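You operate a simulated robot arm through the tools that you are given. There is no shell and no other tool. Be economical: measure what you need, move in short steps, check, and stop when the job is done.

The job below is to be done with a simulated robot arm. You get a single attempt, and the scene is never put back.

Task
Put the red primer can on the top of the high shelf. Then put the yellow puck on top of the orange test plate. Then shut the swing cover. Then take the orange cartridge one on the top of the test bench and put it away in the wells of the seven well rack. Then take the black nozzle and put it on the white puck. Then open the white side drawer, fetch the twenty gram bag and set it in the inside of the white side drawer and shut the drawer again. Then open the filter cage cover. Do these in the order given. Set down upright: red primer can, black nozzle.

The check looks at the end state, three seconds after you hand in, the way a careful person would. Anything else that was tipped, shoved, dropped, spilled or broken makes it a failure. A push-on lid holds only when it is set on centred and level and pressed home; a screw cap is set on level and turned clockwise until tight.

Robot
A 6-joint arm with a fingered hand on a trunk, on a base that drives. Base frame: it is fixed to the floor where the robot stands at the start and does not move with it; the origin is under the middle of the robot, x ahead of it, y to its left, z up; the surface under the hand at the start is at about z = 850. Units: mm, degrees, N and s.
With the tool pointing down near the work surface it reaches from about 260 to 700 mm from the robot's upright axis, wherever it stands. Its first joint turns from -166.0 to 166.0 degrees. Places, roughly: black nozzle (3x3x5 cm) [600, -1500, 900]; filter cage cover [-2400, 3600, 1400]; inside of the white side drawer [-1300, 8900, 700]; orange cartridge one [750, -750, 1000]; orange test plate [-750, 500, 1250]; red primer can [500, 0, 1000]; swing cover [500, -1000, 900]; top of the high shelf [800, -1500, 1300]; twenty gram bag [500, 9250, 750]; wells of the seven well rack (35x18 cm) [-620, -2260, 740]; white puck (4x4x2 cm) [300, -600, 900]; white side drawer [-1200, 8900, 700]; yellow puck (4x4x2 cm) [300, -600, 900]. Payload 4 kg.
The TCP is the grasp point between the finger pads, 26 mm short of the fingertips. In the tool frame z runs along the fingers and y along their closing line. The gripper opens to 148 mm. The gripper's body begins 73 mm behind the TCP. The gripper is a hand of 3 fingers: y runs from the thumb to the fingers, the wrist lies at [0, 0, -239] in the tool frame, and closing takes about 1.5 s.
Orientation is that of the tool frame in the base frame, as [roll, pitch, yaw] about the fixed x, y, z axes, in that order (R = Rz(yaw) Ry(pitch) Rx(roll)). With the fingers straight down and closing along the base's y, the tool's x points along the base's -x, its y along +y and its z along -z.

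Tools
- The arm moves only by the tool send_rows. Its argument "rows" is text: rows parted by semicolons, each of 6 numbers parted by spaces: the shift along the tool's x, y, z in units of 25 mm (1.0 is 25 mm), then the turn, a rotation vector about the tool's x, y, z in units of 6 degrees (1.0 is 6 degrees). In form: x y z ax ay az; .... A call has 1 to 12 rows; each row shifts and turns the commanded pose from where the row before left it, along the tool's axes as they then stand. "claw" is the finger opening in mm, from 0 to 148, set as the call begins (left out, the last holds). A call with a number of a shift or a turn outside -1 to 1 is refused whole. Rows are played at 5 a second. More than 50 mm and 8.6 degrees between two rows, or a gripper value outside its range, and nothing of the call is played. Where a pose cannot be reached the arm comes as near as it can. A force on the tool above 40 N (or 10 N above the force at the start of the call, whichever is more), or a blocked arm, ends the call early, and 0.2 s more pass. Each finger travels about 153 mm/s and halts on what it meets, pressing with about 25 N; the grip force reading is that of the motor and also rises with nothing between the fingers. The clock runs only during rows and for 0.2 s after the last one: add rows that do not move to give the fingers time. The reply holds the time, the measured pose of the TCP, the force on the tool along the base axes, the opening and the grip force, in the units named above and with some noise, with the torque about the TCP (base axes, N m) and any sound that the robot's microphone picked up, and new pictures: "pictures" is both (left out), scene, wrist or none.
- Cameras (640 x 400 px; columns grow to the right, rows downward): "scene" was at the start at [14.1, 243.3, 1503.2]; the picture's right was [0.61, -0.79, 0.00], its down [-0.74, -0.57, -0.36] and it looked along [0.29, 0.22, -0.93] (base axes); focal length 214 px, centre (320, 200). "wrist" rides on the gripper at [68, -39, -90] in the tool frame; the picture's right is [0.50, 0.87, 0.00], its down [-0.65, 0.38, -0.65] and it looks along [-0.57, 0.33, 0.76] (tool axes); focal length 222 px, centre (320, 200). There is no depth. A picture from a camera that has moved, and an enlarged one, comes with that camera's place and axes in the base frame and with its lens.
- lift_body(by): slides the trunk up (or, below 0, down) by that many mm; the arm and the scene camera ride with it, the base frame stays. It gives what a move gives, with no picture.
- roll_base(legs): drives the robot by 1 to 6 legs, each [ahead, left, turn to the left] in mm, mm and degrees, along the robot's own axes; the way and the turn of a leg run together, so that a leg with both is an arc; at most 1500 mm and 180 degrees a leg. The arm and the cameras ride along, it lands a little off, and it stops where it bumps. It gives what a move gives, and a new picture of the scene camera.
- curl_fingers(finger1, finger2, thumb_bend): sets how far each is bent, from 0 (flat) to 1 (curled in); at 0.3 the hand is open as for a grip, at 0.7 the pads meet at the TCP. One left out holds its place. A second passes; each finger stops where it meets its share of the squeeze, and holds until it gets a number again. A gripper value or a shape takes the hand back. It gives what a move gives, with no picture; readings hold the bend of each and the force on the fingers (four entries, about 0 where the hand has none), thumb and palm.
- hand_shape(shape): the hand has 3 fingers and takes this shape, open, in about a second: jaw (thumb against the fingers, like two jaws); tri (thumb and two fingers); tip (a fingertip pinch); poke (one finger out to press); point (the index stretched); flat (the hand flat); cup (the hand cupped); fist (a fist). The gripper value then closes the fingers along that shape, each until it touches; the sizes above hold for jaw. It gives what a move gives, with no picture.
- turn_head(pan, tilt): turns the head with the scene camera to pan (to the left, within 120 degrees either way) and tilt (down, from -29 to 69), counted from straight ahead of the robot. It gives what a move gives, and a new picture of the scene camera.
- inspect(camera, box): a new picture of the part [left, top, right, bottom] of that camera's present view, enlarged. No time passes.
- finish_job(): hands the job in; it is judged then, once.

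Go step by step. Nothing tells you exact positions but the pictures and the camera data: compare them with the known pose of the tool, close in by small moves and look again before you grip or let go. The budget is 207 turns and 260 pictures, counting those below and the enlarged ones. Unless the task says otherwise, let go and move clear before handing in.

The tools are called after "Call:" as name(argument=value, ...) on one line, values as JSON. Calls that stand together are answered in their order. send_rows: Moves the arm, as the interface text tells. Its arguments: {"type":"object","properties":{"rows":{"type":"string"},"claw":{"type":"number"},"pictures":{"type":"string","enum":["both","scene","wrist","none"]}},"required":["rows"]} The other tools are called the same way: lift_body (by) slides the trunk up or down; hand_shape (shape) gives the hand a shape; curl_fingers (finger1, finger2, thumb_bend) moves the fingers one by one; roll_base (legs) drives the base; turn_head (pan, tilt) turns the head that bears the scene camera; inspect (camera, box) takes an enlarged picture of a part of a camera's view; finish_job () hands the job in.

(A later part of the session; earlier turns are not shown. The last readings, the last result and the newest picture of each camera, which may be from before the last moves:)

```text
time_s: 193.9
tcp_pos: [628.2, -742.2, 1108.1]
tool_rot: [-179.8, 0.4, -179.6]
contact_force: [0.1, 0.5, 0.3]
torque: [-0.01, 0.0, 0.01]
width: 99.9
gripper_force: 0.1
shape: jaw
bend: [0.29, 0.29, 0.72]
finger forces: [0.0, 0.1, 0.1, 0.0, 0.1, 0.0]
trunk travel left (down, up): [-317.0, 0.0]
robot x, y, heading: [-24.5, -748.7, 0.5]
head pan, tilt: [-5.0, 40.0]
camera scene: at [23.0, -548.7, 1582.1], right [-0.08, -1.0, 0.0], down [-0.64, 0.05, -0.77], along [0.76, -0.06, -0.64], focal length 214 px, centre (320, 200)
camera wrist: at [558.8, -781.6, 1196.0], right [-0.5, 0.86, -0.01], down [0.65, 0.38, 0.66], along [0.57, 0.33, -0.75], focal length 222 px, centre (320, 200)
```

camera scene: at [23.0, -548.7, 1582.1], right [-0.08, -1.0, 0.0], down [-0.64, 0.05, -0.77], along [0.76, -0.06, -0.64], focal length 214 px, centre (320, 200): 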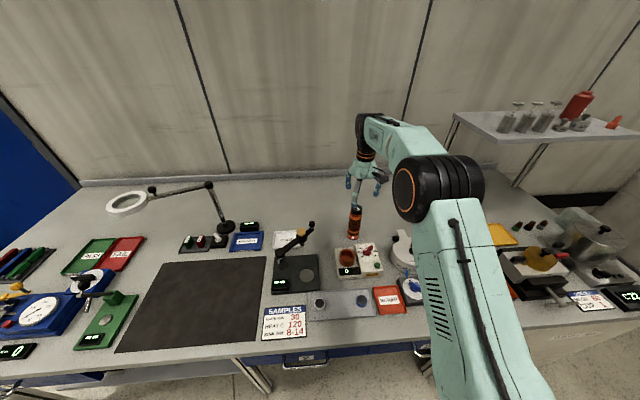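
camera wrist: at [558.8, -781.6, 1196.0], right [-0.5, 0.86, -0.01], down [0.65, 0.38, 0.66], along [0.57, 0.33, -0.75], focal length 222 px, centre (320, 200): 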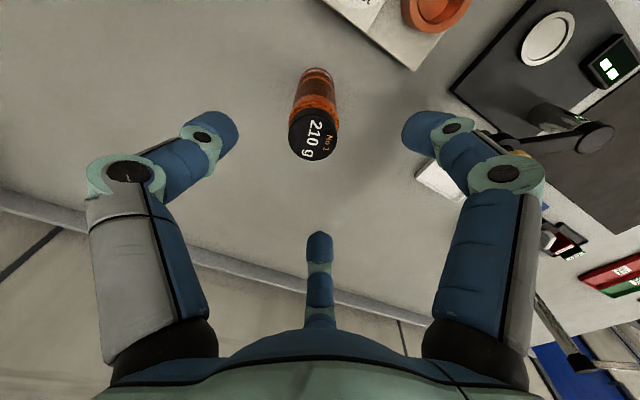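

Aligned within a few mm. I descend to z≈978 around the upper part of the cartridge.

Call:
send_rows(rows="0 -0.12 1 0 0 0;0 0 1 0 0 0;0 0 1 0 0 0;0 0 1 0 0 0;0 0 0.8 0 0 0;0 0 0.4 0 0 0;0 0 0 0 0 0", pictures="wrist")

```text
time_s: 195.6
tcp_pos: [629.0, -745.2, 975.9]
tool_rot: [-179.8, 0.4, -179.8]
contact_force: [-0.6, -0.1, -0.2]
torque: [-0.01, 0.02, 0.01]
width: 99.8
gripper_force: 0.1
shape: jaw
bend: [0.29, 0.29, 0.72]
finger forces: [0.0, 0.0, 0.0, 0.0, 0.0, 0.0]
trunk travel left (down, up): [-317.0, 0.0]
robot x, y, heading: [-25.6, -752.0, 0.4]
head pan, tilt: [-5.0, 40.0]
camera wrist: at [559.5, -783.0, 1064.2], right [-0.5, 0.86, -0.01], down [0.65, 0.38, 0.66], along [0.57, 0.33, -0.75], focal length 222 px, centre (320, 200)
```

wrist: 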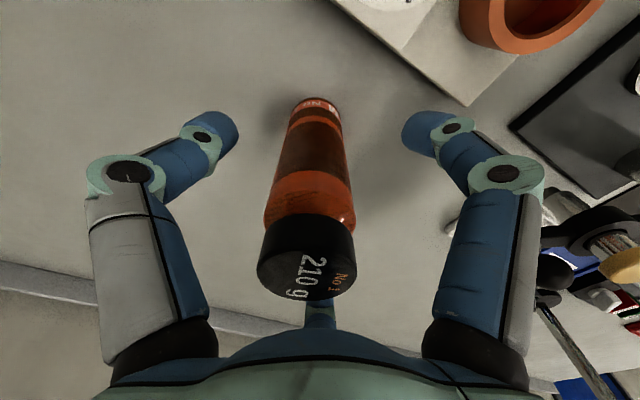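

To clear the neighbours in the rack later I take it higher, around the cap. I rise to z≈1007 and close.

Call:
send_rows(rows="0 -0.08 -0.6 0 0 0;0 0 -0.6 0 0 0;0 0 0 0 0 0", claw=70, pictures="none")

Call:
send_rows(rows="0 0 0 0 0 0;0 0 0 0 0 0;0 0 0 0 0 0;0 0 0 0 0 0;0 0 0 0 0 0;0 0 0 0 0 0", claw=20, pictures="wrist")

Call:
inspect(camera="scene", box=[300, 150, 420, 250])

```text
time_s: 196.3
tcp_pos: [628.5, -748.0, 1008.5]
tool_rot: [-179.9, 0.4, -179.8]
contact_force: [0.5, 0.4, 0.3]
torque: [0.01, -0.01, 0.0]
width: 70.6
gripper_force: 0.1
shape: jaw
bend: [0.37, 0.37, 0.7]
finger forces: [0.0, 0.1, 0.0, 0.1, 0.0, 0.0]
trunk travel left (down, up): [-317.0, 0.0]
robot x, y, heading: [-27.2, -754.0, 0.6]
head pan, tilt: [-5.0, 40.0]
```

```text
time_s: 197.8
tcp_pos: [626.8, -747.7, 1008.0]
tool_rot: [-179.8, 0.4, -179.6]
contact_force: [0.9, 0.7, 13.2]
torque: [-0.14, 0.19, 0.01]
width: 41.5
gripper_force: 25.0
shape: jaw
bend: [0.78, 0.76, 0.7]
finger forces: [23.2, 22.8, 0.0, 0.0, 22.8, 0.1]
trunk travel left (down, up): [-317.0, 0.0]
robot x, y, heading: [-26.7, -750.2, 0.4]
head pan, tilt: [-5.0, 40.0]
camera wrist: at [558.2, -786.3, 1096.4], right [-0.5, 0.86, -0.01], down [0.65, 0.38, 0.66], along [0.57, 0.33, -0.75], focal length 222 px, centre (320, 200)
```

wrist: 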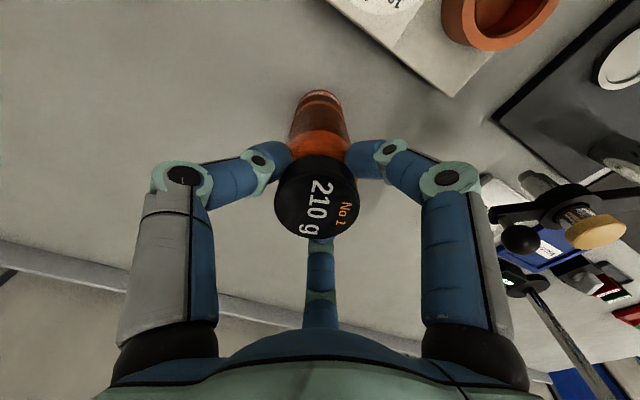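

```text
4.00 times, centred on (360, 200) of scene
camera zoom: at [21.6, -548.8, 1582.2], right [-0.08, -1.0, 0.0], down [-0.64, 0.05, -0.77], along [0.76, -0.06, -0.64], focal length 858 px, centre (160, 200)
```

zoom: 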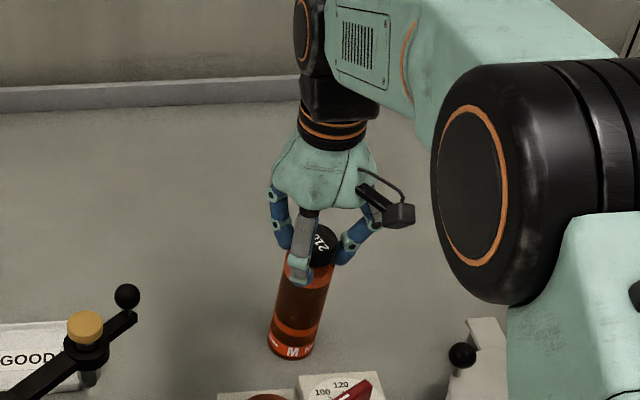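

Gripped. I lift and draw it back towards the robot.

Call:
send_rows(rows="0 0 -0.5 0 0 0;0 0 -1 0 0 0;0 0 -1 0 0 0;0 0 -1 0 0 0;0 0 -1 0 0 0;1 0 -1 0 0 0;1 0 -1 0 0 0;1 0 -1 0 0 0;1 0 -1 0 0 0;1 0 -1 0 0 0;1 0 -1 0 0 0;1 0 0 0 0 0", pictures="wrist")

Call:
send_rows(rows="1 0 0 0 0 0;1 0 0 0 0 0;1 0 0 0 0 0;1 0 0 0 0 0", pictures="none")

```text
time_s: 200.3
tcp_pos: [450.0, -747.3, 1268.4]
tool_rot: [-179.8, 0.4, -179.7]
contact_force: [0.1, 0.5, -2.1]
torque: [0.02, 0.0, 0.03]
width: 40.7
gripper_force: 25.2
shape: jaw
bend: [0.77, 0.76, 0.7]
finger forces: [21.8, 20.3, 0.0, 0.1, 21.9, 0.1]
trunk travel left (down, up): [-317.0, 0.0]
robot x, y, heading: [-30.5, -750.4, 0.2]
head pan, tilt: [-5.0, 40.0]
camera wrist: at [380.2, -786.2, 1356.4], right [-0.5, 0.86, -0.01], down [0.65, 0.38, 0.66], along [0.57, 0.33, -0.75], focal length 222 px, centre (320, 200)
```

wrist: 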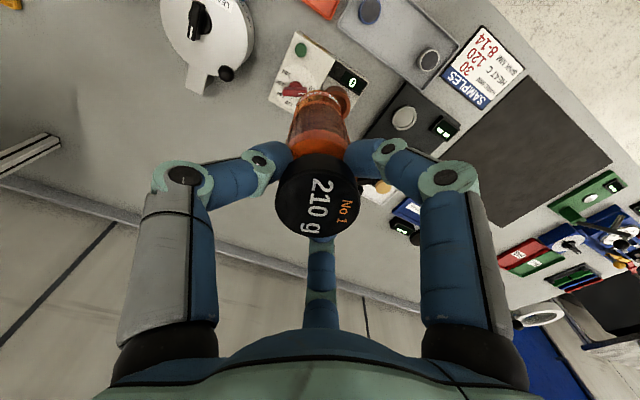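

```text
time_s: 201.3
tcp_pos: [347.8, -747.5, 1269.9]
tool_rot: [-179.7, 0.4, -179.8]
contact_force: [0.1, -0.2, -2.9]
torque: [-0.03, -0.03, -0.03]
width: 40.5
gripper_force: 24.6
shape: jaw
bend: [0.77, 0.76, 0.7]
finger forces: [22.2, 19.4, 0.0, 0.1, 22.1, 0.0]
trunk travel left (down, up): [-317.0, 0.0]
robot x, y, heading: [-25.4, -751.1, 0.3]
head pan, tilt: [-5.0, 40.0]
```

Now I drive to the rack's table: back off, turn right 90°, and go ahead.

Call:
roll_base(legs=[[-560, 0, 0], [0, 0, -90.3], [850, 0, 0]])

Call:
turn_head(pan=-10, tilt=50)

```text
time_s: 212.6
tcp_pos: [-637.5, -1967.5, 1268.5]
tool_rot: [-179.8, 0.3, 87.5]
contact_force: [-0.1, 0.2, -3.0]
torque: [-0.01, 0.02, -0.01]
width: 39.7
gripper_force: 24.7
shape: jaw
bend: [0.77, 0.77, 0.7]
finger forces: [21.2, 27.9, 0.1, 0.1, 26.3, 0.0]
trunk travel left (down, up): [-317.0, 0.0]
robot x, y, heading: [-624.9, -1591.9, -92.4]
head pan, tilt: [-5.0, 40.0]
camera scene: at [-423.7, -1654.7, 1582.1], right [-0.99, 0.13, 0.0], down [0.08, 0.64, -0.77], along [-0.1, -0.76, -0.64], focal length 214 px, centre (320, 200)
```

scene: 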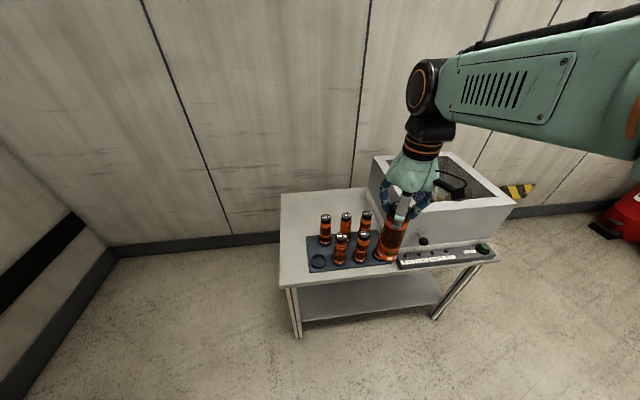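

```text
time_s: 213.3
tcp_pos: [-637.2, -1967.9, 1269.8]
tool_rot: [-179.8, 0.3, 87.6]
contact_force: [-0.4, -1.0, -1.6]
torque: [-0.01, 0.02, 0.01]
width: 39.7
gripper_force: 25.3
shape: jaw
bend: [0.77, 0.77, 0.7]
finger forces: [21.2, 27.9, 0.0, 0.0, 26.4, 0.0]
trunk travel left (down, up): [-317.0, 0.0]
robot x, y, heading: [-619.7, -1592.3, -92.6]
head pan, tilt: [-10.0, 50.0]
camera scene: at [-429.3, -1645.5, 1568.0], right [-0.98, 0.21, 0.0], down [0.16, 0.75, -0.64], along [-0.14, -0.63, -0.77], focal length 214 px, centre (320, 200)
```

scene: 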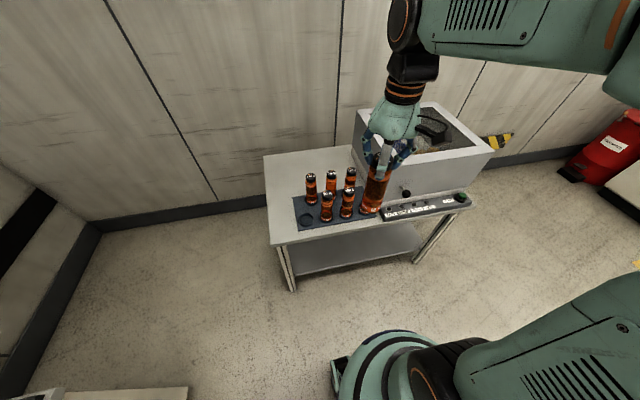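

Call:
inspect(camera="scene", box=[280, 150, 400, 240])

```text
4.44 times, centred on (340, 195) of scene
camera zoom: at [-429.3, -1645.5, 1568.0], right [-0.98, 0.21, 0.0], down [0.16, 0.75, -0.64], along [-0.14, -0.63, -0.77], focal length 953 px, centre (231, 222)
```

zoom: 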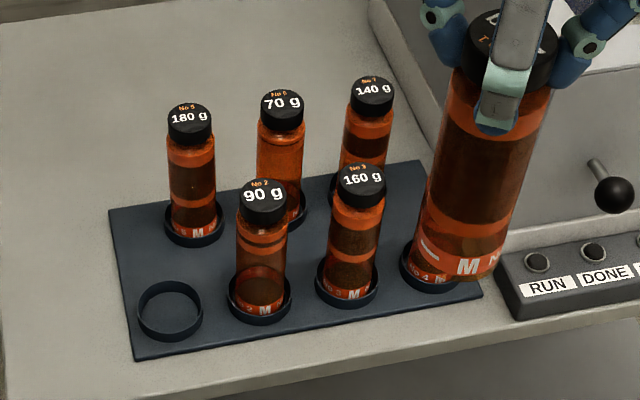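

The empty well is the front-left one at about (-491,-2218), rack level z≈742. I carry the cartridge over it, staying high.

Call:
send_rows(rows="-0.97 0.63 0.6 0 0 0;-0.97 0.63 0.6 0 0 0;-0.97 0.63 0.6 0 0 0;-0.97 0.63 0.6 0 0 0;-0.97 0.63 0.6 0 0 0;-0.97 0.63 0.6 0 0 0;-0.97 0.63 0.6 0 0 0;-0.97 0.63 0.6 0 0 0;-0.97 0.63 0.6 0 0 0;-0.97 0.6 0.6 0 0 0;0 0 0 0 0 0")

Call:
inspect(camera="scene", box=[260, 130, 380, 250])

```text
time_s: 215.7
tcp_pos: [-489.0, -2214.5, 1118.3]
tool_rot: [-179.8, 0.3, 87.6]
contact_force: [-0.3, 0.5, -1.9]
torque: [0.02, 0.02, 0.02]
width: 39.5
gripper_force: 24.4
shape: jaw
bend: [0.77, 0.77, 0.69]
finger forces: [21.6, 27.7, 0.1, 0.1, 27.5, 0.1]
trunk travel left (down, up): [-317.0, 0.0]
robot x, y, heading: [-623.5, -1592.5, -92.4]
head pan, tilt: [-10.0, 50.0]
camera scene: at [-429.7, -1644.8, 1568.0], right [-0.98, 0.21, 0.0], down [0.16, 0.75, -0.64], along [-0.14, -0.63, -0.77], focal length 214 px, centre (320, 200)
camera wrist: at [-525.9, -2144.4, 1207.4], right [0.89, 0.46, -0.01], down [0.35, -0.67, 0.66], along [0.3, -0.58, -0.75], focal length 222 px, centre (320, 200)
```

scene: 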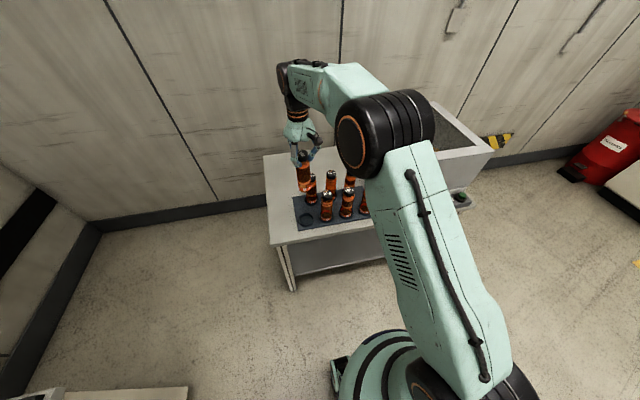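
wrist: 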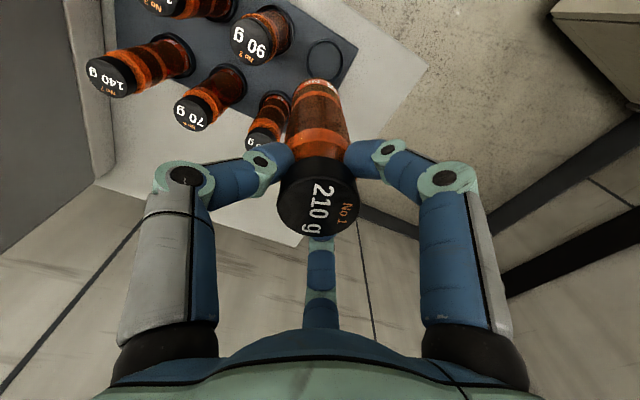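

```text
3.33 times, centred on (320, 190) of scene
camera zoom: at [-429.7, -1644.8, 1568.0], right [-0.98, 0.21, 0.0], down [0.16, 0.75, -0.64], along [-0.14, -0.63, -0.77], focal length 715 px, centre (320, 233)
```

zoom: 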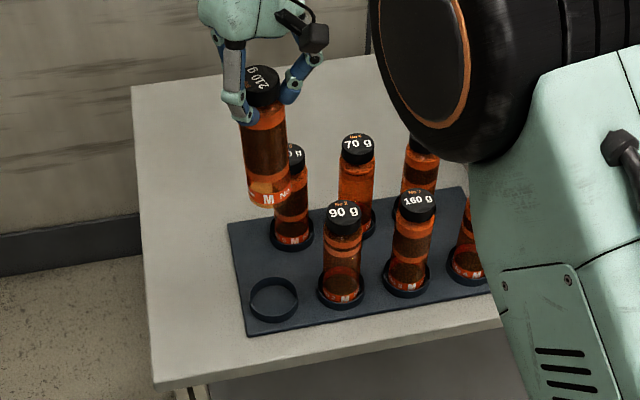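

From both views the well centre looks nearer (-489,-2200). I shift and descend to just above the rim, then check.

Call:
send_rows(rows="0.56 0 0 0 0 0;0 0 1 0 0 0;0 0 1 0 0 0;0 0 1 0 0 0;0 0 1 0 0 0;0 0 1 0 0 0;0 0 1 0 0 0;0 0 0 0 0 0", pictures="wrist")

Call:
inspect(camera="scene", box=[270, 150, 370, 240])

```text
time_s: 217.5
tcp_pos: [-492.0, -2203.5, 969.3]
tool_rot: [-179.7, 0.3, 87.6]
contact_force: [0.4, 0.4, -2.3]
torque: [-0.02, -0.02, -0.02]
width: 39.4
gripper_force: 24.8
shape: jaw
bend: [0.77, 0.77, 0.69]
finger forces: [21.4, 27.4, 0.0, 0.1, 27.3, 0.1]
trunk travel left (down, up): [-317.0, 0.0]
robot x, y, heading: [-620.9, -1592.4, -92.3]
head pan, tilt: [-10.0, 50.0]
camera wrist: at [-529.3, -2134.1, 1056.9], right [0.89, 0.46, -0.01], down [0.35, -0.67, 0.66], along [0.3, -0.58, -0.75], focal length 222 px, centre (320, 200)
```

wrist: 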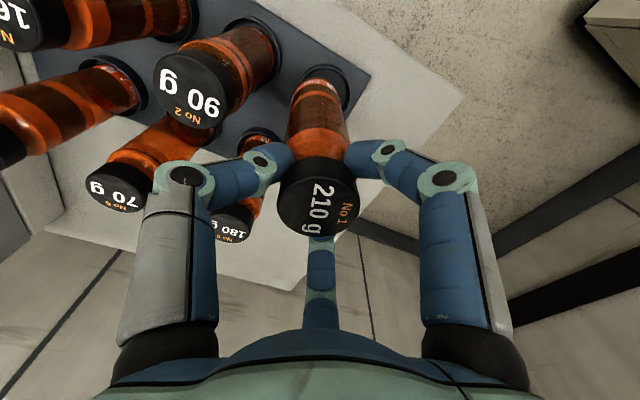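

```text
4.44 times, centred on (320, 195) of scene
camera zoom: at [-429.4, -1645.3, 1568.0], right [-0.98, 0.21, 0.0], down [0.16, 0.75, -0.64], along [-0.14, -0.63, -0.77], focal length 953 px, centre (320, 222)
```

zoom: 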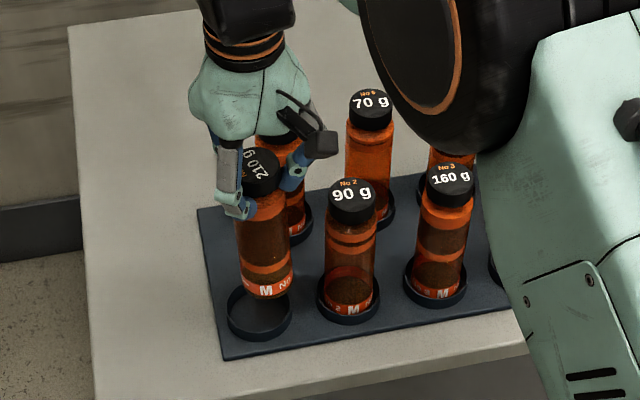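

Both views say the well lies 8–9 mm further to +x. I correct and lower to just over the rim.

Call:
send_rows(rows="-0.07 0.34 0 0 0 0;0 0 0.7 0 0 0;0 0 0.5 0 0 0;0 0 0 0 0 0", pictures="wrist")

Call:
inspect(camera="scene", box=[270, 150, 370, 240])

Call:
inspect(camera="wrist", box=[270, 50, 370, 130])

```text
time_s: 218.5
tcp_pos: [-481.4, -2207.0, 939.1]
tool_rot: [-179.8, 0.4, 87.5]
contact_force: [0.1, 0.1, -2.0]
torque: [0.01, 0.01, 0.01]
width: 39.7
gripper_force: 25.4
shape: jaw
bend: [0.77, 0.77, 0.69]
finger forces: [21.2, 27.3, 0.1, 0.0, 27.4, 0.0]
trunk travel left (down, up): [-317.0, 0.0]
robot x, y, heading: [-620.1, -1590.6, -92.2]
head pan, tilt: [-10.0, 50.0]
camera wrist: at [-518.2, -2137.3, 1027.5], right [0.89, 0.46, -0.01], down [0.35, -0.67, 0.66], along [0.3, -0.58, -0.75], focal length 222 px, centre (320, 200)
```

wrist: 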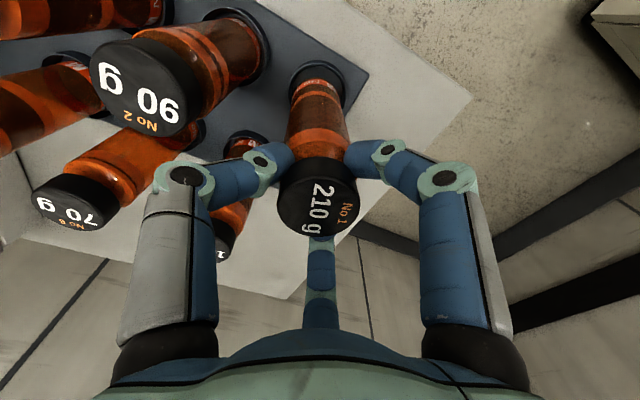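

```text
4.44 times, centred on (320, 195) of scene
camera zoom: at [-429.4, -1645.5, 1568.0], right [-0.98, 0.21, 0.0], down [0.16, 0.75, -0.64], along [-0.14, -0.63, -0.77], focal length 953 px, centre (320, 222)
```

zoom: 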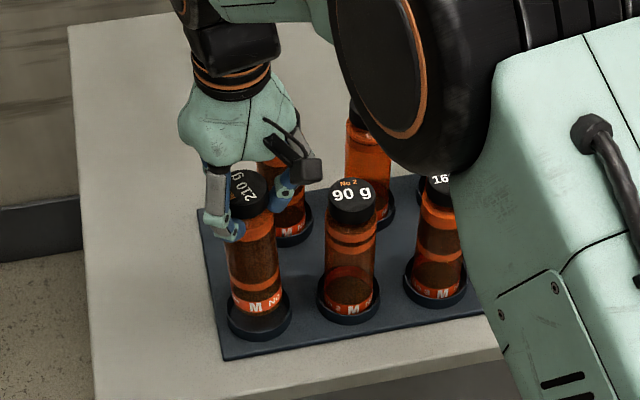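

```text
5.00 times, centred on (320, 90) of wrist
camera zoom: at [-518.2, -2137.3, 1027.5], right [0.89, 0.46, -0.01], down [0.35, -0.67, 0.66], along [0.3, -0.58, -0.75], focal length 1111 px, centre (320, 750)
```

zoom: 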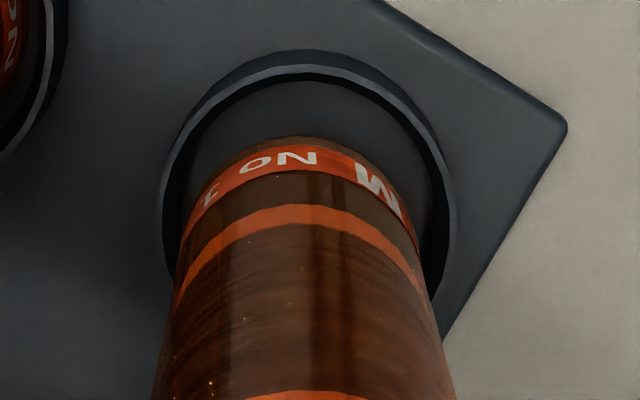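

It is centred over the ring. I lower it in fine steps until it seats.

Call:
send_rows(rows="0 0 0.3 0 0 0;0 0 0.3 0 0 0;0 0 0.2 0 0 0;0 0 0.15 0 0 0;0 0 0.12 0 0 0;0 0 0.12 0 0 0;0 0 0.12 0 0 0;0 0 0.12 0 0 0;0 0 0.12 0 0 0;0 0 0.12 0 0 0", pictures="wrist")

Call:
inspect(camera="scene", box=[270, 150, 370, 240])

```text
time_s: 220.7
tcp_pos: [-481.4, -2209.8, 907.3]
tool_rot: [-180.0, 1.1, 87.6]
contact_force: [-3.6, 3.5, 25.3]
torque: [0.38, -0.01, 0.07]
width: 41.1
gripper_force: 24.8
shape: jaw
bend: [0.78, 0.77, 0.71]
finger forces: [32.1, 28.5, 0.0, 0.0, 35.5, 0.1]
trunk travel left (down, up): [-317.0, 0.0]
robot x, y, heading: [-619.9, -1597.9, -92.4]
head pan, tilt: [-10.0, 50.0]
stopped in row 10: the force on the tool passed its limit at 43 N (the readings are from after the stop); the commanded pose is now the measured one
camera wrist: at [-519.0, -2138.3, 993.9], right [0.89, 0.46, -0.01], down [0.35, -0.66, 0.67], along [0.3, -0.59, -0.75], focal length 222 px, centre (320, 200)
```

wrist: 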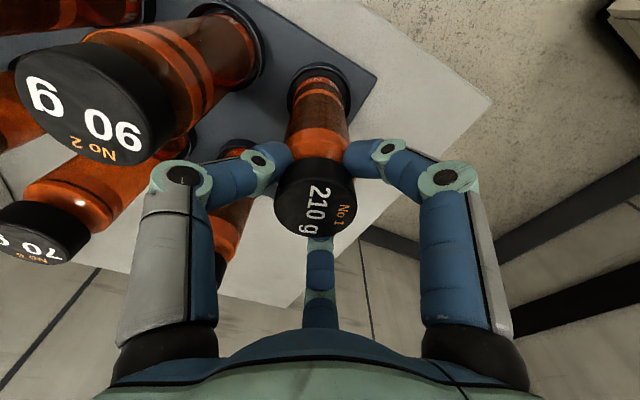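

```text
4.44 times, centred on (320, 195) of scene
camera zoom: at [-430.1, -1642.5, 1568.2], right [-0.98, 0.21, 0.0], down [0.16, 0.75, -0.64], along [-0.14, -0.63, -0.77], focal length 953 px, centre (320, 222)
```

zoom: 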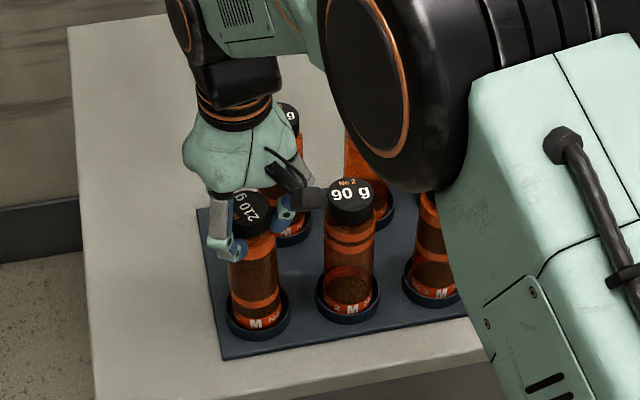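

It is seated like its neighbours. I ease up, open slightly and rise.

Call:
send_rows(rows="0 0 -0.1 0 0 0;0 0 0 0 0 0", pictures="none")

Call:
send_rows(rows="0 0 0 0 0 0;0 0 0 0 0 0;0 0 0 0 0 0;0 0 0 0 0 0;0 0 -0.6 0 0 0;0 0 -1 0 0 0;0 0 -1 0 0 0;0 0 -1 0 0 0;0 0 -1 0 0 0;0 0 -1 0 0 0;0 0 -1 0 0 0;0 0 -1 0 0 0", claw=62, pictures="wrist")

Call:
inspect(camera="scene", box=[270, 150, 370, 240])

```text
time_s: 221.3
tcp_pos: [-482.1, -2208.3, 907.8]
tool_rot: [-179.9, 0.9, 87.6]
contact_force: [-1.7, 0.8, 15.5]
torque: [-0.02, -0.22, 0.01]
width: 41.4
gripper_force: 25.0
shape: jaw
bend: [0.78, 0.77, 0.71]
finger forces: [28.3, 31.0, 0.0, 0.0, 31.8, 0.0]
trunk travel left (down, up): [-317.0, 0.0]
robot x, y, heading: [-622.6, -1591.1, -91.9]
head pan, tilt: [-10.0, 50.0]
```

```text
time_s: 223.9
tcp_pos: [-482.2, -2207.5, 1095.5]
tool_rot: [-179.8, 0.8, 87.7]
contact_force: [-0.2, -0.6, -0.2]
torque: [0.05, 0.03, 0.01]
width: 61.4
gripper_force: 0.1
shape: jaw
bend: [0.77, 0.77, 0.7]
finger forces: [0.0, 0.0, 0.0, 0.0, 0.1, 0.0]
trunk travel left (down, up): [-317.0, 0.0]
robot x, y, heading: [-623.5, -1592.2, -92.4]
head pan, tilt: [-10.0, 50.0]
camera wrist: at [-517.4, -2136.4, 1183.7], right [0.89, 0.46, -0.01], down [0.35, -0.66, 0.66], along [0.3, -0.59, -0.75], focal length 222 px, centre (320, 200)
```

wrist: 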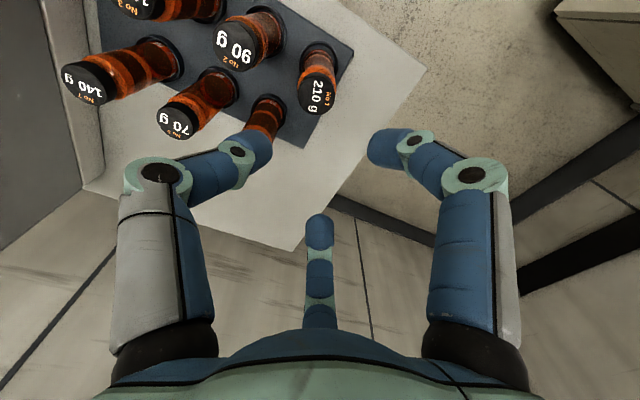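

```text
4.44 times, centred on (320, 195) of scene
camera zoom: at [-429.4, -1645.0, 1568.0], right [-0.98, 0.21, 0.0], down [0.16, 0.75, -0.64], along [-0.14, -0.63, -0.77], focal length 953 px, centre (320, 222)
```

zoom: 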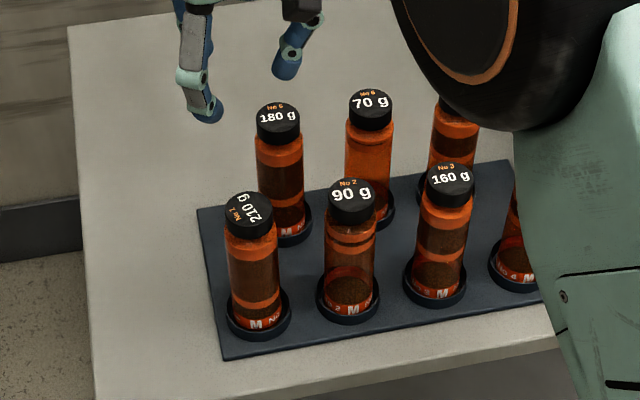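

Cartridge one is stored. Now back to the bench for the black nozzle near (612,-1545).

Call:
send_rows(rows="1 0 -0.8 0 0 0;1 0 -0.8 0 0 0;1 0 -0.8 0 0 0;1 0 -0.8 0 0 0;1 0 -0.8 0 0 0;1 0 -0.8 0 0 0;1 0 -0.8 0 0 0;1 0 -0.8 0 0 0;1 -0.5 -0.8 0 0 0;1 -0.5 -0.8 0 0 0", pictures="none")

Call:
roll_base(legs=[[-100, 0, 0], [0, 0, 92.3], [585, 0, 0]])

Call:
turn_head(pan=-10, tilt=40)

```text
time_s: 226.1
tcp_pos: [-496.8, -1951.8, 1290.1]
tool_rot: [-179.9, 0.9, 87.6]
contact_force: [1.0, -0.1, -0.7]
torque: [-0.04, 0.0, -0.01]
width: 61.6
gripper_force: 0.0
shape: jaw
bend: [0.77, 0.77, 0.7]
finger forces: [0.0, 0.0, 0.0, 0.0, 0.0, 0.0]
trunk travel left (down, up): [-317.0, 0.0]
robot x, y, heading: [-621.5, -1589.7, -92.4]
head pan, tilt: [-10.0, 50.0]
```

```text
time_s: 234.0
tcp_pos: [315.7, -1389.4, 1289.8]
tool_rot: [-179.8, 0.8, 177.5]
contact_force: [0.2, -0.2, 0.3]
torque: [0.01, 0.0, -0.01]
width: 61.6
gripper_force: 0.1
shape: jaw
bend: [0.77, 0.77, 0.7]
finger forces: [0.1, 0.0, 0.0, 0.0, 0.0, 0.1]
trunk travel left (down, up): [-317.0, 0.0]
robot x, y, heading: [-44.3, -1514.8, -2.2]
head pan, tilt: [-10.0, 50.0]
camera scene: at [4.0, -1321.4, 1567.9], right [-0.21, -0.98, 0.0], down [-0.75, 0.16, -0.64], along [0.63, -0.14, -0.77], focal length 214 px, centre (320, 200)
```

scene: 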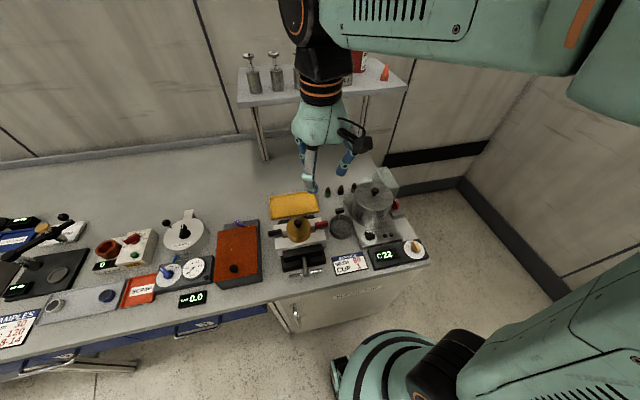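

```text
time_s: 234.7
tcp_pos: [314.6, -1388.6, 1290.2]
tool_rot: [-179.9, 0.8, 177.6]
contact_force: [0.1, -0.1, -0.8]
torque: [0.02, -0.03, 0.02]
width: 61.6
gripper_force: 0.0
shape: jaw
bend: [0.77, 0.77, 0.7]
finger forces: [0.0, 0.1, 0.1, 0.0, 0.1, 0.1]
trunk travel left (down, up): [-317.0, 0.0]
robot x, y, heading: [-45.8, -1513.9, -2.1]
head pan, tilt: [-10.0, 40.0]
camera scene: at [11.7, -1323.1, 1582.1], right [-0.21, -0.98, 0.0], down [-0.63, 0.14, -0.77], along [0.75, -0.16, -0.64], focal length 214 px, centre (320, 200)
```

scene: 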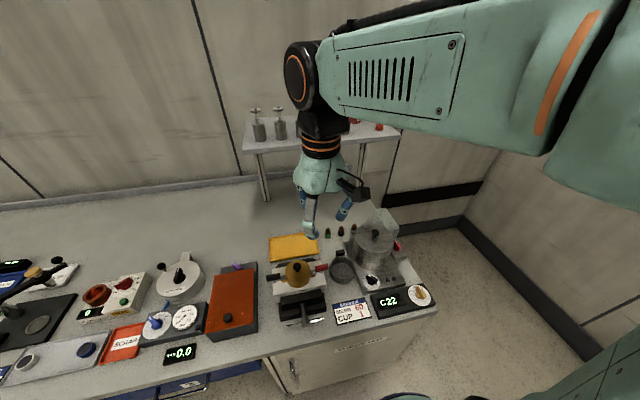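

Call:
inspect(camera="scene", box=[260, 210, 420, 310])

```text
4.00 times, centred on (340, 260) of scene
camera zoom: at [11.7, -1323.1, 1582.1], right [-0.21, -0.98, 0.0], down [-0.63, 0.14, -0.77], along [0.75, -0.16, -0.64], focal length 858 px, centre (240, -40)
```

zoom: 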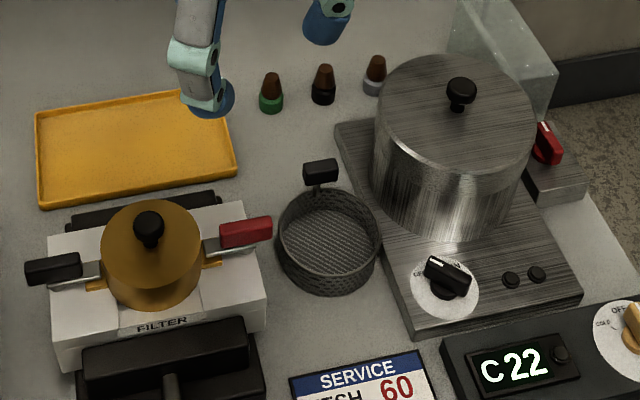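

The three nozzles stand in a row; the black one is the middle, at (612,-1545). The shelf edge overhangs near x≈670, so I tilt the hand 15° and turn it 30° to come in from the robot's side between the neighbours.

Call:
send_rows(rows="0 0 0 0 0 -0.9;0 0 0 0 0 -0.9;0 0 0 0 0 -0.9;0 0 0 0 0 -0.9;0 0 0 0 0 -0.9;0 0 0 0 0 -0.9;0 0 0 0.42 -0.72 0;0 0 0 0.42 -0.72 0;0 0 0 0.41 -0.72 0;0 0 0 0 0 0", claw=50, pictures="none")

```text
time_s: 236.9
tcp_pos: [315.0, -1388.9, 1291.5]
tool_rot: [-171.8, 13.5, -149.0]
contact_force: [0.5, -0.4, 0.3]
torque: [0.01, 0.0, -0.03]
width: 50.6
gripper_force: 0.1
shape: jaw
bend: [0.77, 0.77, 0.7]
finger forces: [0.1, 0.0, 0.0, 0.1, 0.1, 0.1]
trunk travel left (down, up): [-317.0, 0.0]
robot x, y, heading: [-47.5, -1515.0, -2.2]
head pan, tilt: [-10.0, 40.0]
```

Call:
send_rows(rows="-0.245 -0.739 0.921 0 0 0;-0.245 -0.739 0.921 0 0 0;-0.245 -0.739 0.921 0 0 0;-0.245 -0.739 0.921 0 0 0;-0.245 -0.739 0.921 0 0 0;-0.245 -0.739 0.921 0 0 0;-0.245 -0.739 0.921 0 0 0;-0.245 -0.739 0.921 0 0 0;-0.245 -0.739 0.921 0 0 0;-0.245 -0.739 0.921 0 0 0;-0.245 -0.739 0.921 0 0 0;-0.245 -0.739 0.921 0 0 0")

Call:
inspect(camera="scene", box=[260, 210, 420, 310])

```text
time_s: 239.5
tcp_pos: [560.8, -1546.3, 1073.1]
tool_rot: [-171.9, 13.5, -148.9]
contact_force: [0.4, -0.5, 0.6]
torque: [0.0, 0.02, -0.03]
width: 50.7
gripper_force: 0.1
shape: jaw
bend: [0.77, 0.77, 0.7]
finger forces: [0.1, 0.1, 0.1, 0.0, 0.1, 0.1]
trunk travel left (down, up): [-317.0, 0.0]
robot x, y, heading: [-43.9, -1513.6, -2.2]
head pan, tilt: [-10.0, 40.0]
camera scene: at [12.7, -1323.5, 1582.2], right [-0.21, -0.98, 0.0], down [-0.63, 0.14, -0.77], along [0.75, -0.16, -0.64], focal length 214 px, centre (320, 200)
camera wrist: at [497.5, -1613.9, 1147.6], right [-0.83, 0.5, -0.24], down [0.19, 0.66, 0.73], along [0.52, 0.56, -0.64], focal length 222 px, centre (320, 200)
```

scene: 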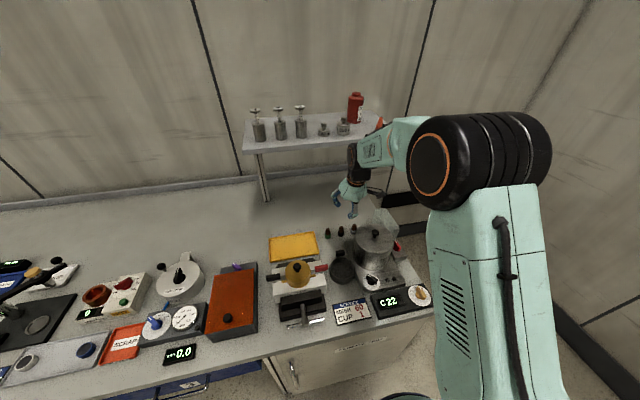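
wrist: 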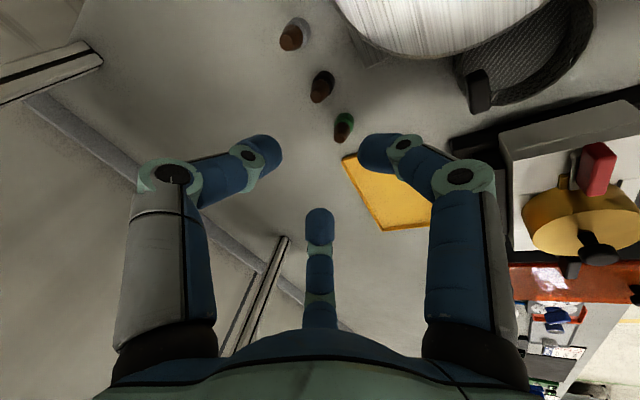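

```text
4.00 times, centred on (340, 260) of scene
camera zoom: at [12.7, -1323.5, 1582.2], right [-0.21, -0.98, 0.0], down [-0.63, 0.14, -0.77], along [0.75, -0.16, -0.64], focal length 858 px, centre (240, -40)
```

zoom: 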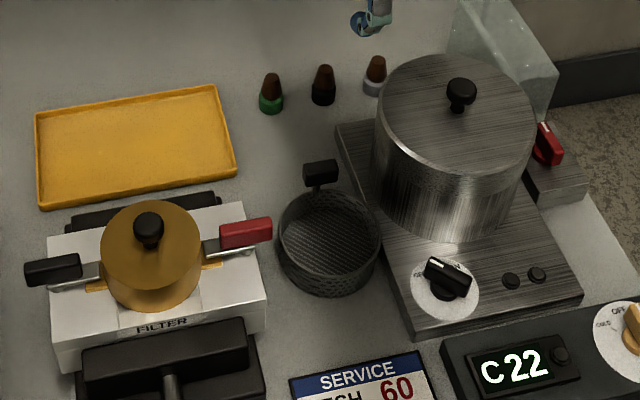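

The wrist camera would foul the kettle in this hand direction; turning the hand 120° about its axis keeps the finger pattern and moves the camera clear.

Call:
send_rows(rows="0 0 0 0 0 1;0 0 0 0 0 1;0 0 0 0 0 1;0 0 0 0 0 1;0 0 0 0 0 1;0 0 0 0 0 1;0 0 0 0 0 1;0 0 0 0 0 1;0 0 0 0 0 1;0 0 0 0 0 1", pictures="none")

Call:
send_rows(rows="0 0 0 0 0 1;0 0 0 0 0 1;0 0 0 0 0 1;0 0 0 0 0 1;0 0 0 0 0 1;0 0 0 0 0 1;0 0 0 0 0 1;0 0 0 0 0 1;0 0 0 0 0 1;0 0 0 0 0 1;0 0 0 0 0 0", pictures="wrist")

```text
time_s: 241.7
tcp_pos: [557.2, -1547.4, 1072.5]
tool_rot: [172.0, 13.6, 148.8]
contact_force: [-0.1, 0.1, -0.5]
torque: [0.01, 0.0, 0.02]
width: 50.7
gripper_force: 0.0
shape: jaw
bend: [0.77, 0.77, 0.7]
finger forces: [0.0, 0.0, 0.1, 0.1, 0.0, 0.0]
trunk travel left (down, up): [-317.0, 0.0]
robot x, y, heading: [-45.4, -1515.3, -2.3]
head pan, tilt: [-10.0, 40.0]
```

```text
time_s: 244.1
tcp_pos: [557.7, -1545.4, 1074.3]
tool_rot: [164.2, 0.1, 89.9]
contact_force: [-1.0, 0.7, -0.1]
torque: [0.0, 0.02, -0.02]
width: 50.3
gripper_force: 0.1
shape: jaw
bend: [0.77, 0.77, 0.7]
finger forces: [0.0, 0.1, 0.0, 0.1, 0.0, 0.1]
trunk travel left (down, up): [-317.0, 0.0]
robot x, y, heading: [-48.4, -1515.8, -2.2]
head pan, tilt: [-10.0, 40.0]
camera wrist: at [494.9, -1477.8, 1147.7], right [0.83, 0.5, 0.23], down [0.19, -0.65, 0.73], along [0.52, -0.57, -0.64], focal length 222 px, centre (320, 200)
```

wrist: 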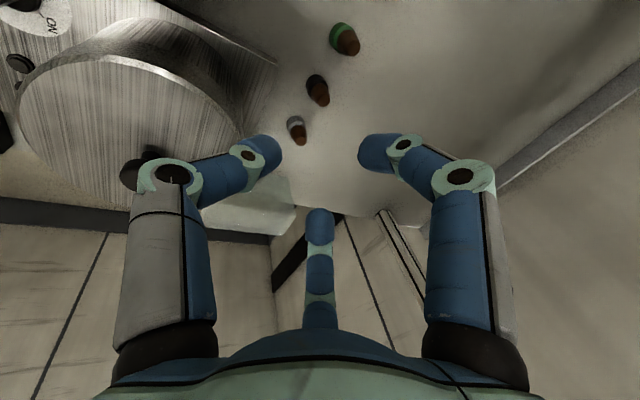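

The palm's long side would come too near the kettle; another 60° turn puts the camera on the far side and the palm clear of it.

Call:
send_rows(rows="0 0 0 0 0 1;0 0 0 0 0 1;0 0 0 0 0 1;0 0 0 0 0 1;0 0 0 0 0 1;0 0 0 0 0 1;0 0 0 0 0 1;0 0 0 0 0 1;0 0 0 0 0 1;0 0 0 0 0 1;0 0 0 0 0 0", pictures="both")

```text
time_s: 246.5
tcp_pos: [558.0, -1547.1, 1072.6]
tool_rot: [171.9, -13.4, 30.8]
contact_force: [0.3, 0.0, 0.1]
torque: [0.01, 0.0, 0.02]
width: 50.3
gripper_force: 0.2
shape: jaw
bend: [0.77, 0.77, 0.7]
finger forces: [0.0, 0.1, 0.0, 0.0, 0.0, 0.1]
trunk travel left (down, up): [-317.0, 0.0]
robot x, y, heading: [-44.4, -1518.7, -2.3]
head pan, tilt: [-10.0, 40.0]
camera scene: at [11.7, -1323.1, 1582.1], right [-0.21, -0.98, 0.0], down [-0.63, 0.14, -0.77], along [0.75, -0.16, -0.64], focal length 214 px, centre (320, 200)
camera wrist: at [569.5, -1478.2, 1168.2], right [0.83, -0.5, 0.24], down [-0.54, -0.65, 0.53], along [-0.11, -0.57, -0.82], focal length 222 px, centre (320, 200)
```

scene: 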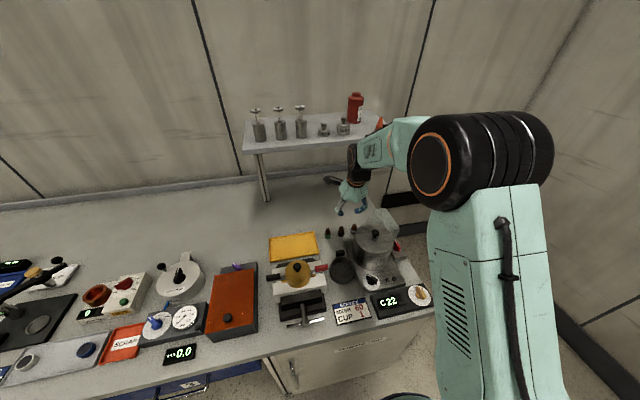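
wrist: 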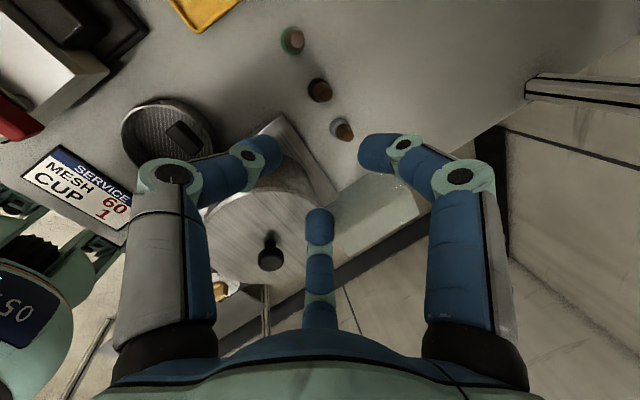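

Now the approach line along the tool runs straight to the nozzle. I go down 150 with a narrow opening and look.

Call:
send_rows(rows="0 0 1 0 0 0;0 0 1 0 0 0;0 0 1 0 0 0;0 0 1 0 0 0;0 0 1 0 0 0;0 0 1 0 0 0;0 0 0 0 0 0", claw=44, pictures="wrist")

Call:
inspect(camera="scene", box=[290, 170, 410, 270])

```text
time_s: 248.1
tcp_pos: [598.9, -1547.1, 929.4]
tool_rot: [171.8, -13.5, 31.0]
contact_force: [-0.2, -1.0, -0.9]
torque: [0.02, -0.01, 0.0]
width: 44.2
gripper_force: 0.3
shape: jaw
bend: [0.77, 0.77, 0.7]
finger forces: [0.0, 0.0, 0.0, 0.0, 0.0, 0.1]
trunk travel left (down, up): [-317.0, 0.0]
robot x, y, heading: [-46.5, -1514.1, -2.3]
head pan, tilt: [-10.0, 40.0]
camera wrist: at [610.8, -1479.3, 1024.9], right [0.83, -0.5, 0.24], down [-0.54, -0.65, 0.53], along [-0.11, -0.57, -0.82], focal length 222 px, centre (320, 200)
```

wrist: 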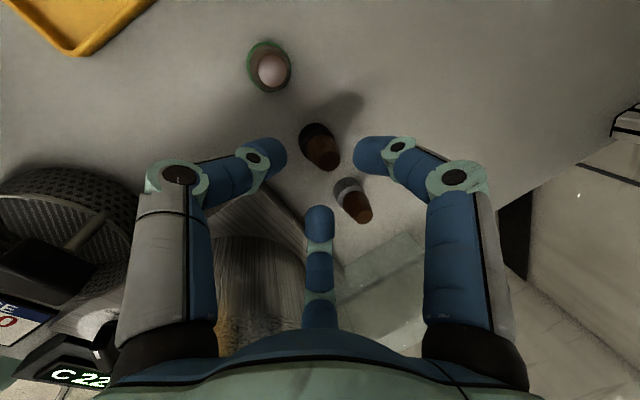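

```text
4.00 times, centred on (350, 220) of scene
camera zoom: at [11.4, -1323.1, 1582.2], right [-0.21, -0.98, 0.0], down [-0.63, 0.14, -0.77], along [0.75, -0.16, -0.64], focal length 858 px, centre (200, 120)
```

zoom: 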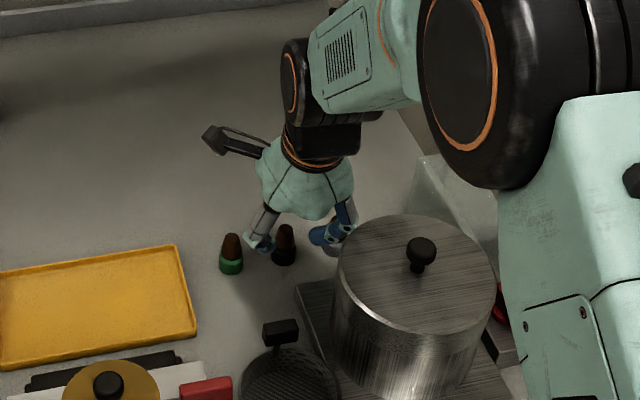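

Nearly centred; I shift 3 mm and go on down in small steps.

Call:
send_rows(rows="0.1 0.06 0.4 0 0 0;0 0 0.6 0 0 0;0 0 0.6 0 0 0;0 0 0.25 0 0 0;0 0 0 0 0 0", pictures="wrist")

Call:
inspect(camera="scene", box=[290, 170, 410, 270])

```text
time_s: 249.3
tcp_pos: [614.0, -1544.8, 885.1]
tool_rot: [171.8, -13.4, 31.1]
contact_force: [-1.3, 0.6, 0.0]
torque: [0.03, -0.03, 0.01]
width: 43.9
gripper_force: 0.0
shape: jaw
bend: [0.77, 0.77, 0.7]
finger forces: [0.1, 0.1, 0.1, 0.0, 0.0, 0.0]
trunk travel left (down, up): [-317.0, 0.0]
robot x, y, heading: [-46.1, -1515.1, -2.1]
head pan, tilt: [-10.0, 40.0]
camera wrist: at [625.9, -1478.3, 979.7], right [0.83, -0.5, 0.24], down [-0.54, -0.65, 0.53], along [-0.11, -0.57, -0.82], focal length 222 px, centre (320, 200)
```

wrist: 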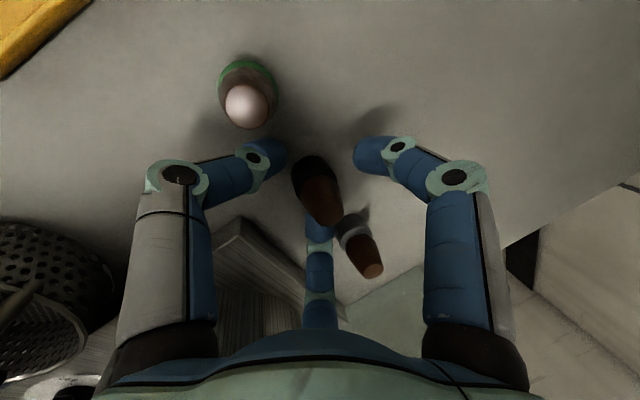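

```text
4.00 times, centred on (350, 220) of scene
camera zoom: at [11.6, -1323.1, 1582.1], right [-0.21, -0.98, 0.0], down [-0.63, 0.14, -0.77], along [0.75, -0.16, -0.64], focal length 858 px, centre (200, 120)
```

zoom: 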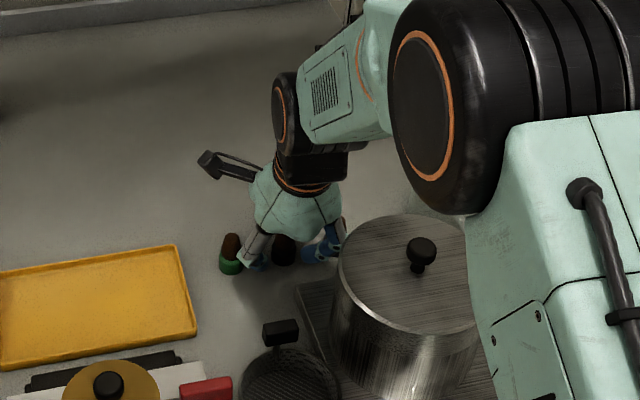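

I centre by 4 mm, lower 4 mm more, then close.

Call:
send_rows(rows="-0.05 -0.22 0 0 0 0;0 0 0.15 0 0 0;0 0 0 0 0 0", pictures="none")

Call:
send_rows(rows="0 0 0 0 0 0;0 0 0 0 0 0;0 0 0 0 0 0;0 0 0 0 0 0;0 0 0 0 0 0;0 0 0 0 0 0", claw=8, pictures="wrist")

```text
time_s: 250.1
tcp_pos: [611.7, -1540.8, 881.6]
tool_rot: [171.8, -13.6, 31.0]
contact_force: [-1.2, 1.6, 6.7]
torque: [0.1, 0.11, 0.0]
width: 44.6
gripper_force: 0.1
shape: jaw
bend: [0.77, 0.77, 0.7]
finger forces: [0.1, 1.6, 0.0, 0.0, 5.5, 0.0]
trunk travel left (down, up): [-317.0, 0.0]
robot x, y, heading: [-47.8, -1520.7, -2.4]
head pan, tilt: [-10.0, 40.0]
```

```text
time_s: 251.5
tcp_pos: [611.4, -1542.3, 880.0]
tool_rot: [171.8, -13.5, 30.9]
contact_force: [-0.6, -0.3, -0.4]
torque: [-0.02, 0.0, 0.03]
width: 2.4
gripper_force: 25.3
shape: jaw
bend: [0.7, 0.78, 0.74]
finger forces: [0.0, 0.1, 0.1, 0.0, 0.0, 0.1]
trunk travel left (down, up): [-317.0, 0.0]
robot x, y, heading: [-45.8, -1514.4, -2.4]
head pan, tilt: [-10.0, 40.0]
camera wrist: at [623.3, -1473.7, 975.4], right [0.83, -0.5, 0.24], down [-0.54, -0.65, 0.53], along [-0.11, -0.57, -0.82], focal length 222 px, centre (320, 200)
```

wrist: 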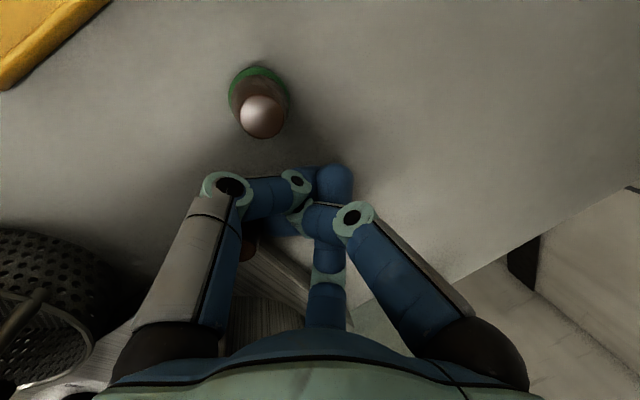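

The nozzle slipped away. I open gently, rise and look.

Call:
send_rows(rows="0 0 0 0 0 0;0 0 0 0 0 0;0 0 0 0 0 0;0 0 -0.5 0 0 0;0 0 -1 0 0 0;0 0 -1 0 0 0;0 0 -1 0 0 0;0 0 -1 0 0 0;0 0 -1 0 0 0", claw=40, pictures="wrist")

Call:
inspect(camera="scene", box=[290, 190, 410, 290])

```text
time_s: 253.5
tcp_pos: [573.0, -1543.7, 1009.9]
tool_rot: [171.9, -13.5, 31.0]
contact_force: [-1.0, 0.0, 0.3]
torque: [0.0, 0.0, 0.0]
width: 39.7
gripper_force: 0.2
shape: jaw
bend: [0.76, 0.76, 0.7]
finger forces: [0.1, 0.0, 0.0, 0.0, 0.1, 0.0]
trunk travel left (down, up): [-317.0, 0.0]
robot x, y, heading: [-44.9, -1513.0, -2.0]
head pan, tilt: [-10.0, 40.0]
camera wrist: at [585.2, -1475.1, 1106.5], right [0.83, -0.5, 0.24], down [-0.54, -0.65, 0.53], along [-0.11, -0.57, -0.82], focal length 222 px, centre (320, 200)
```

wrist: 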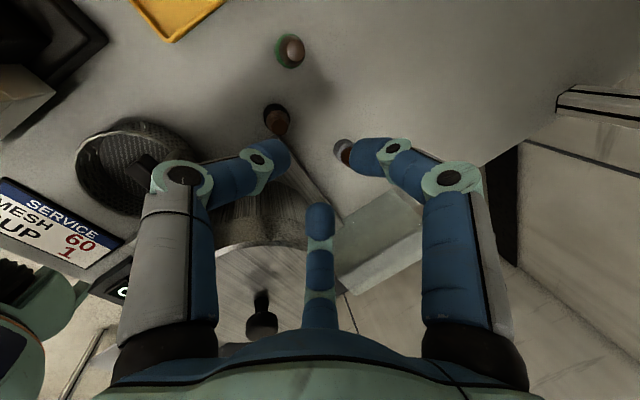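

```text
4.00 times, centred on (350, 240) of scene
camera zoom: at [11.1, -1323.1, 1582.1], right [-0.21, -0.98, 0.0], down [-0.63, 0.14, -0.77], along [0.75, -0.16, -0.64], focal length 858 px, centre (200, 40)
```

zoom: 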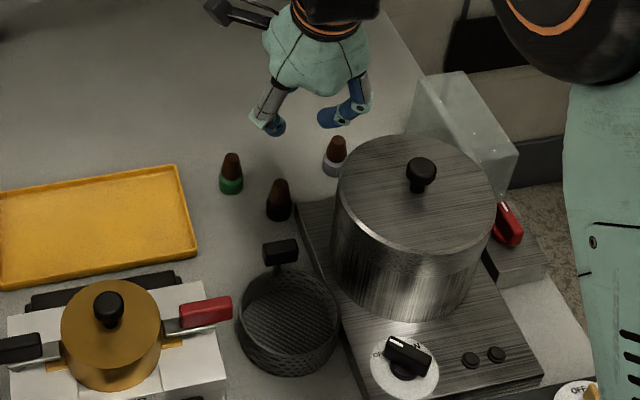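

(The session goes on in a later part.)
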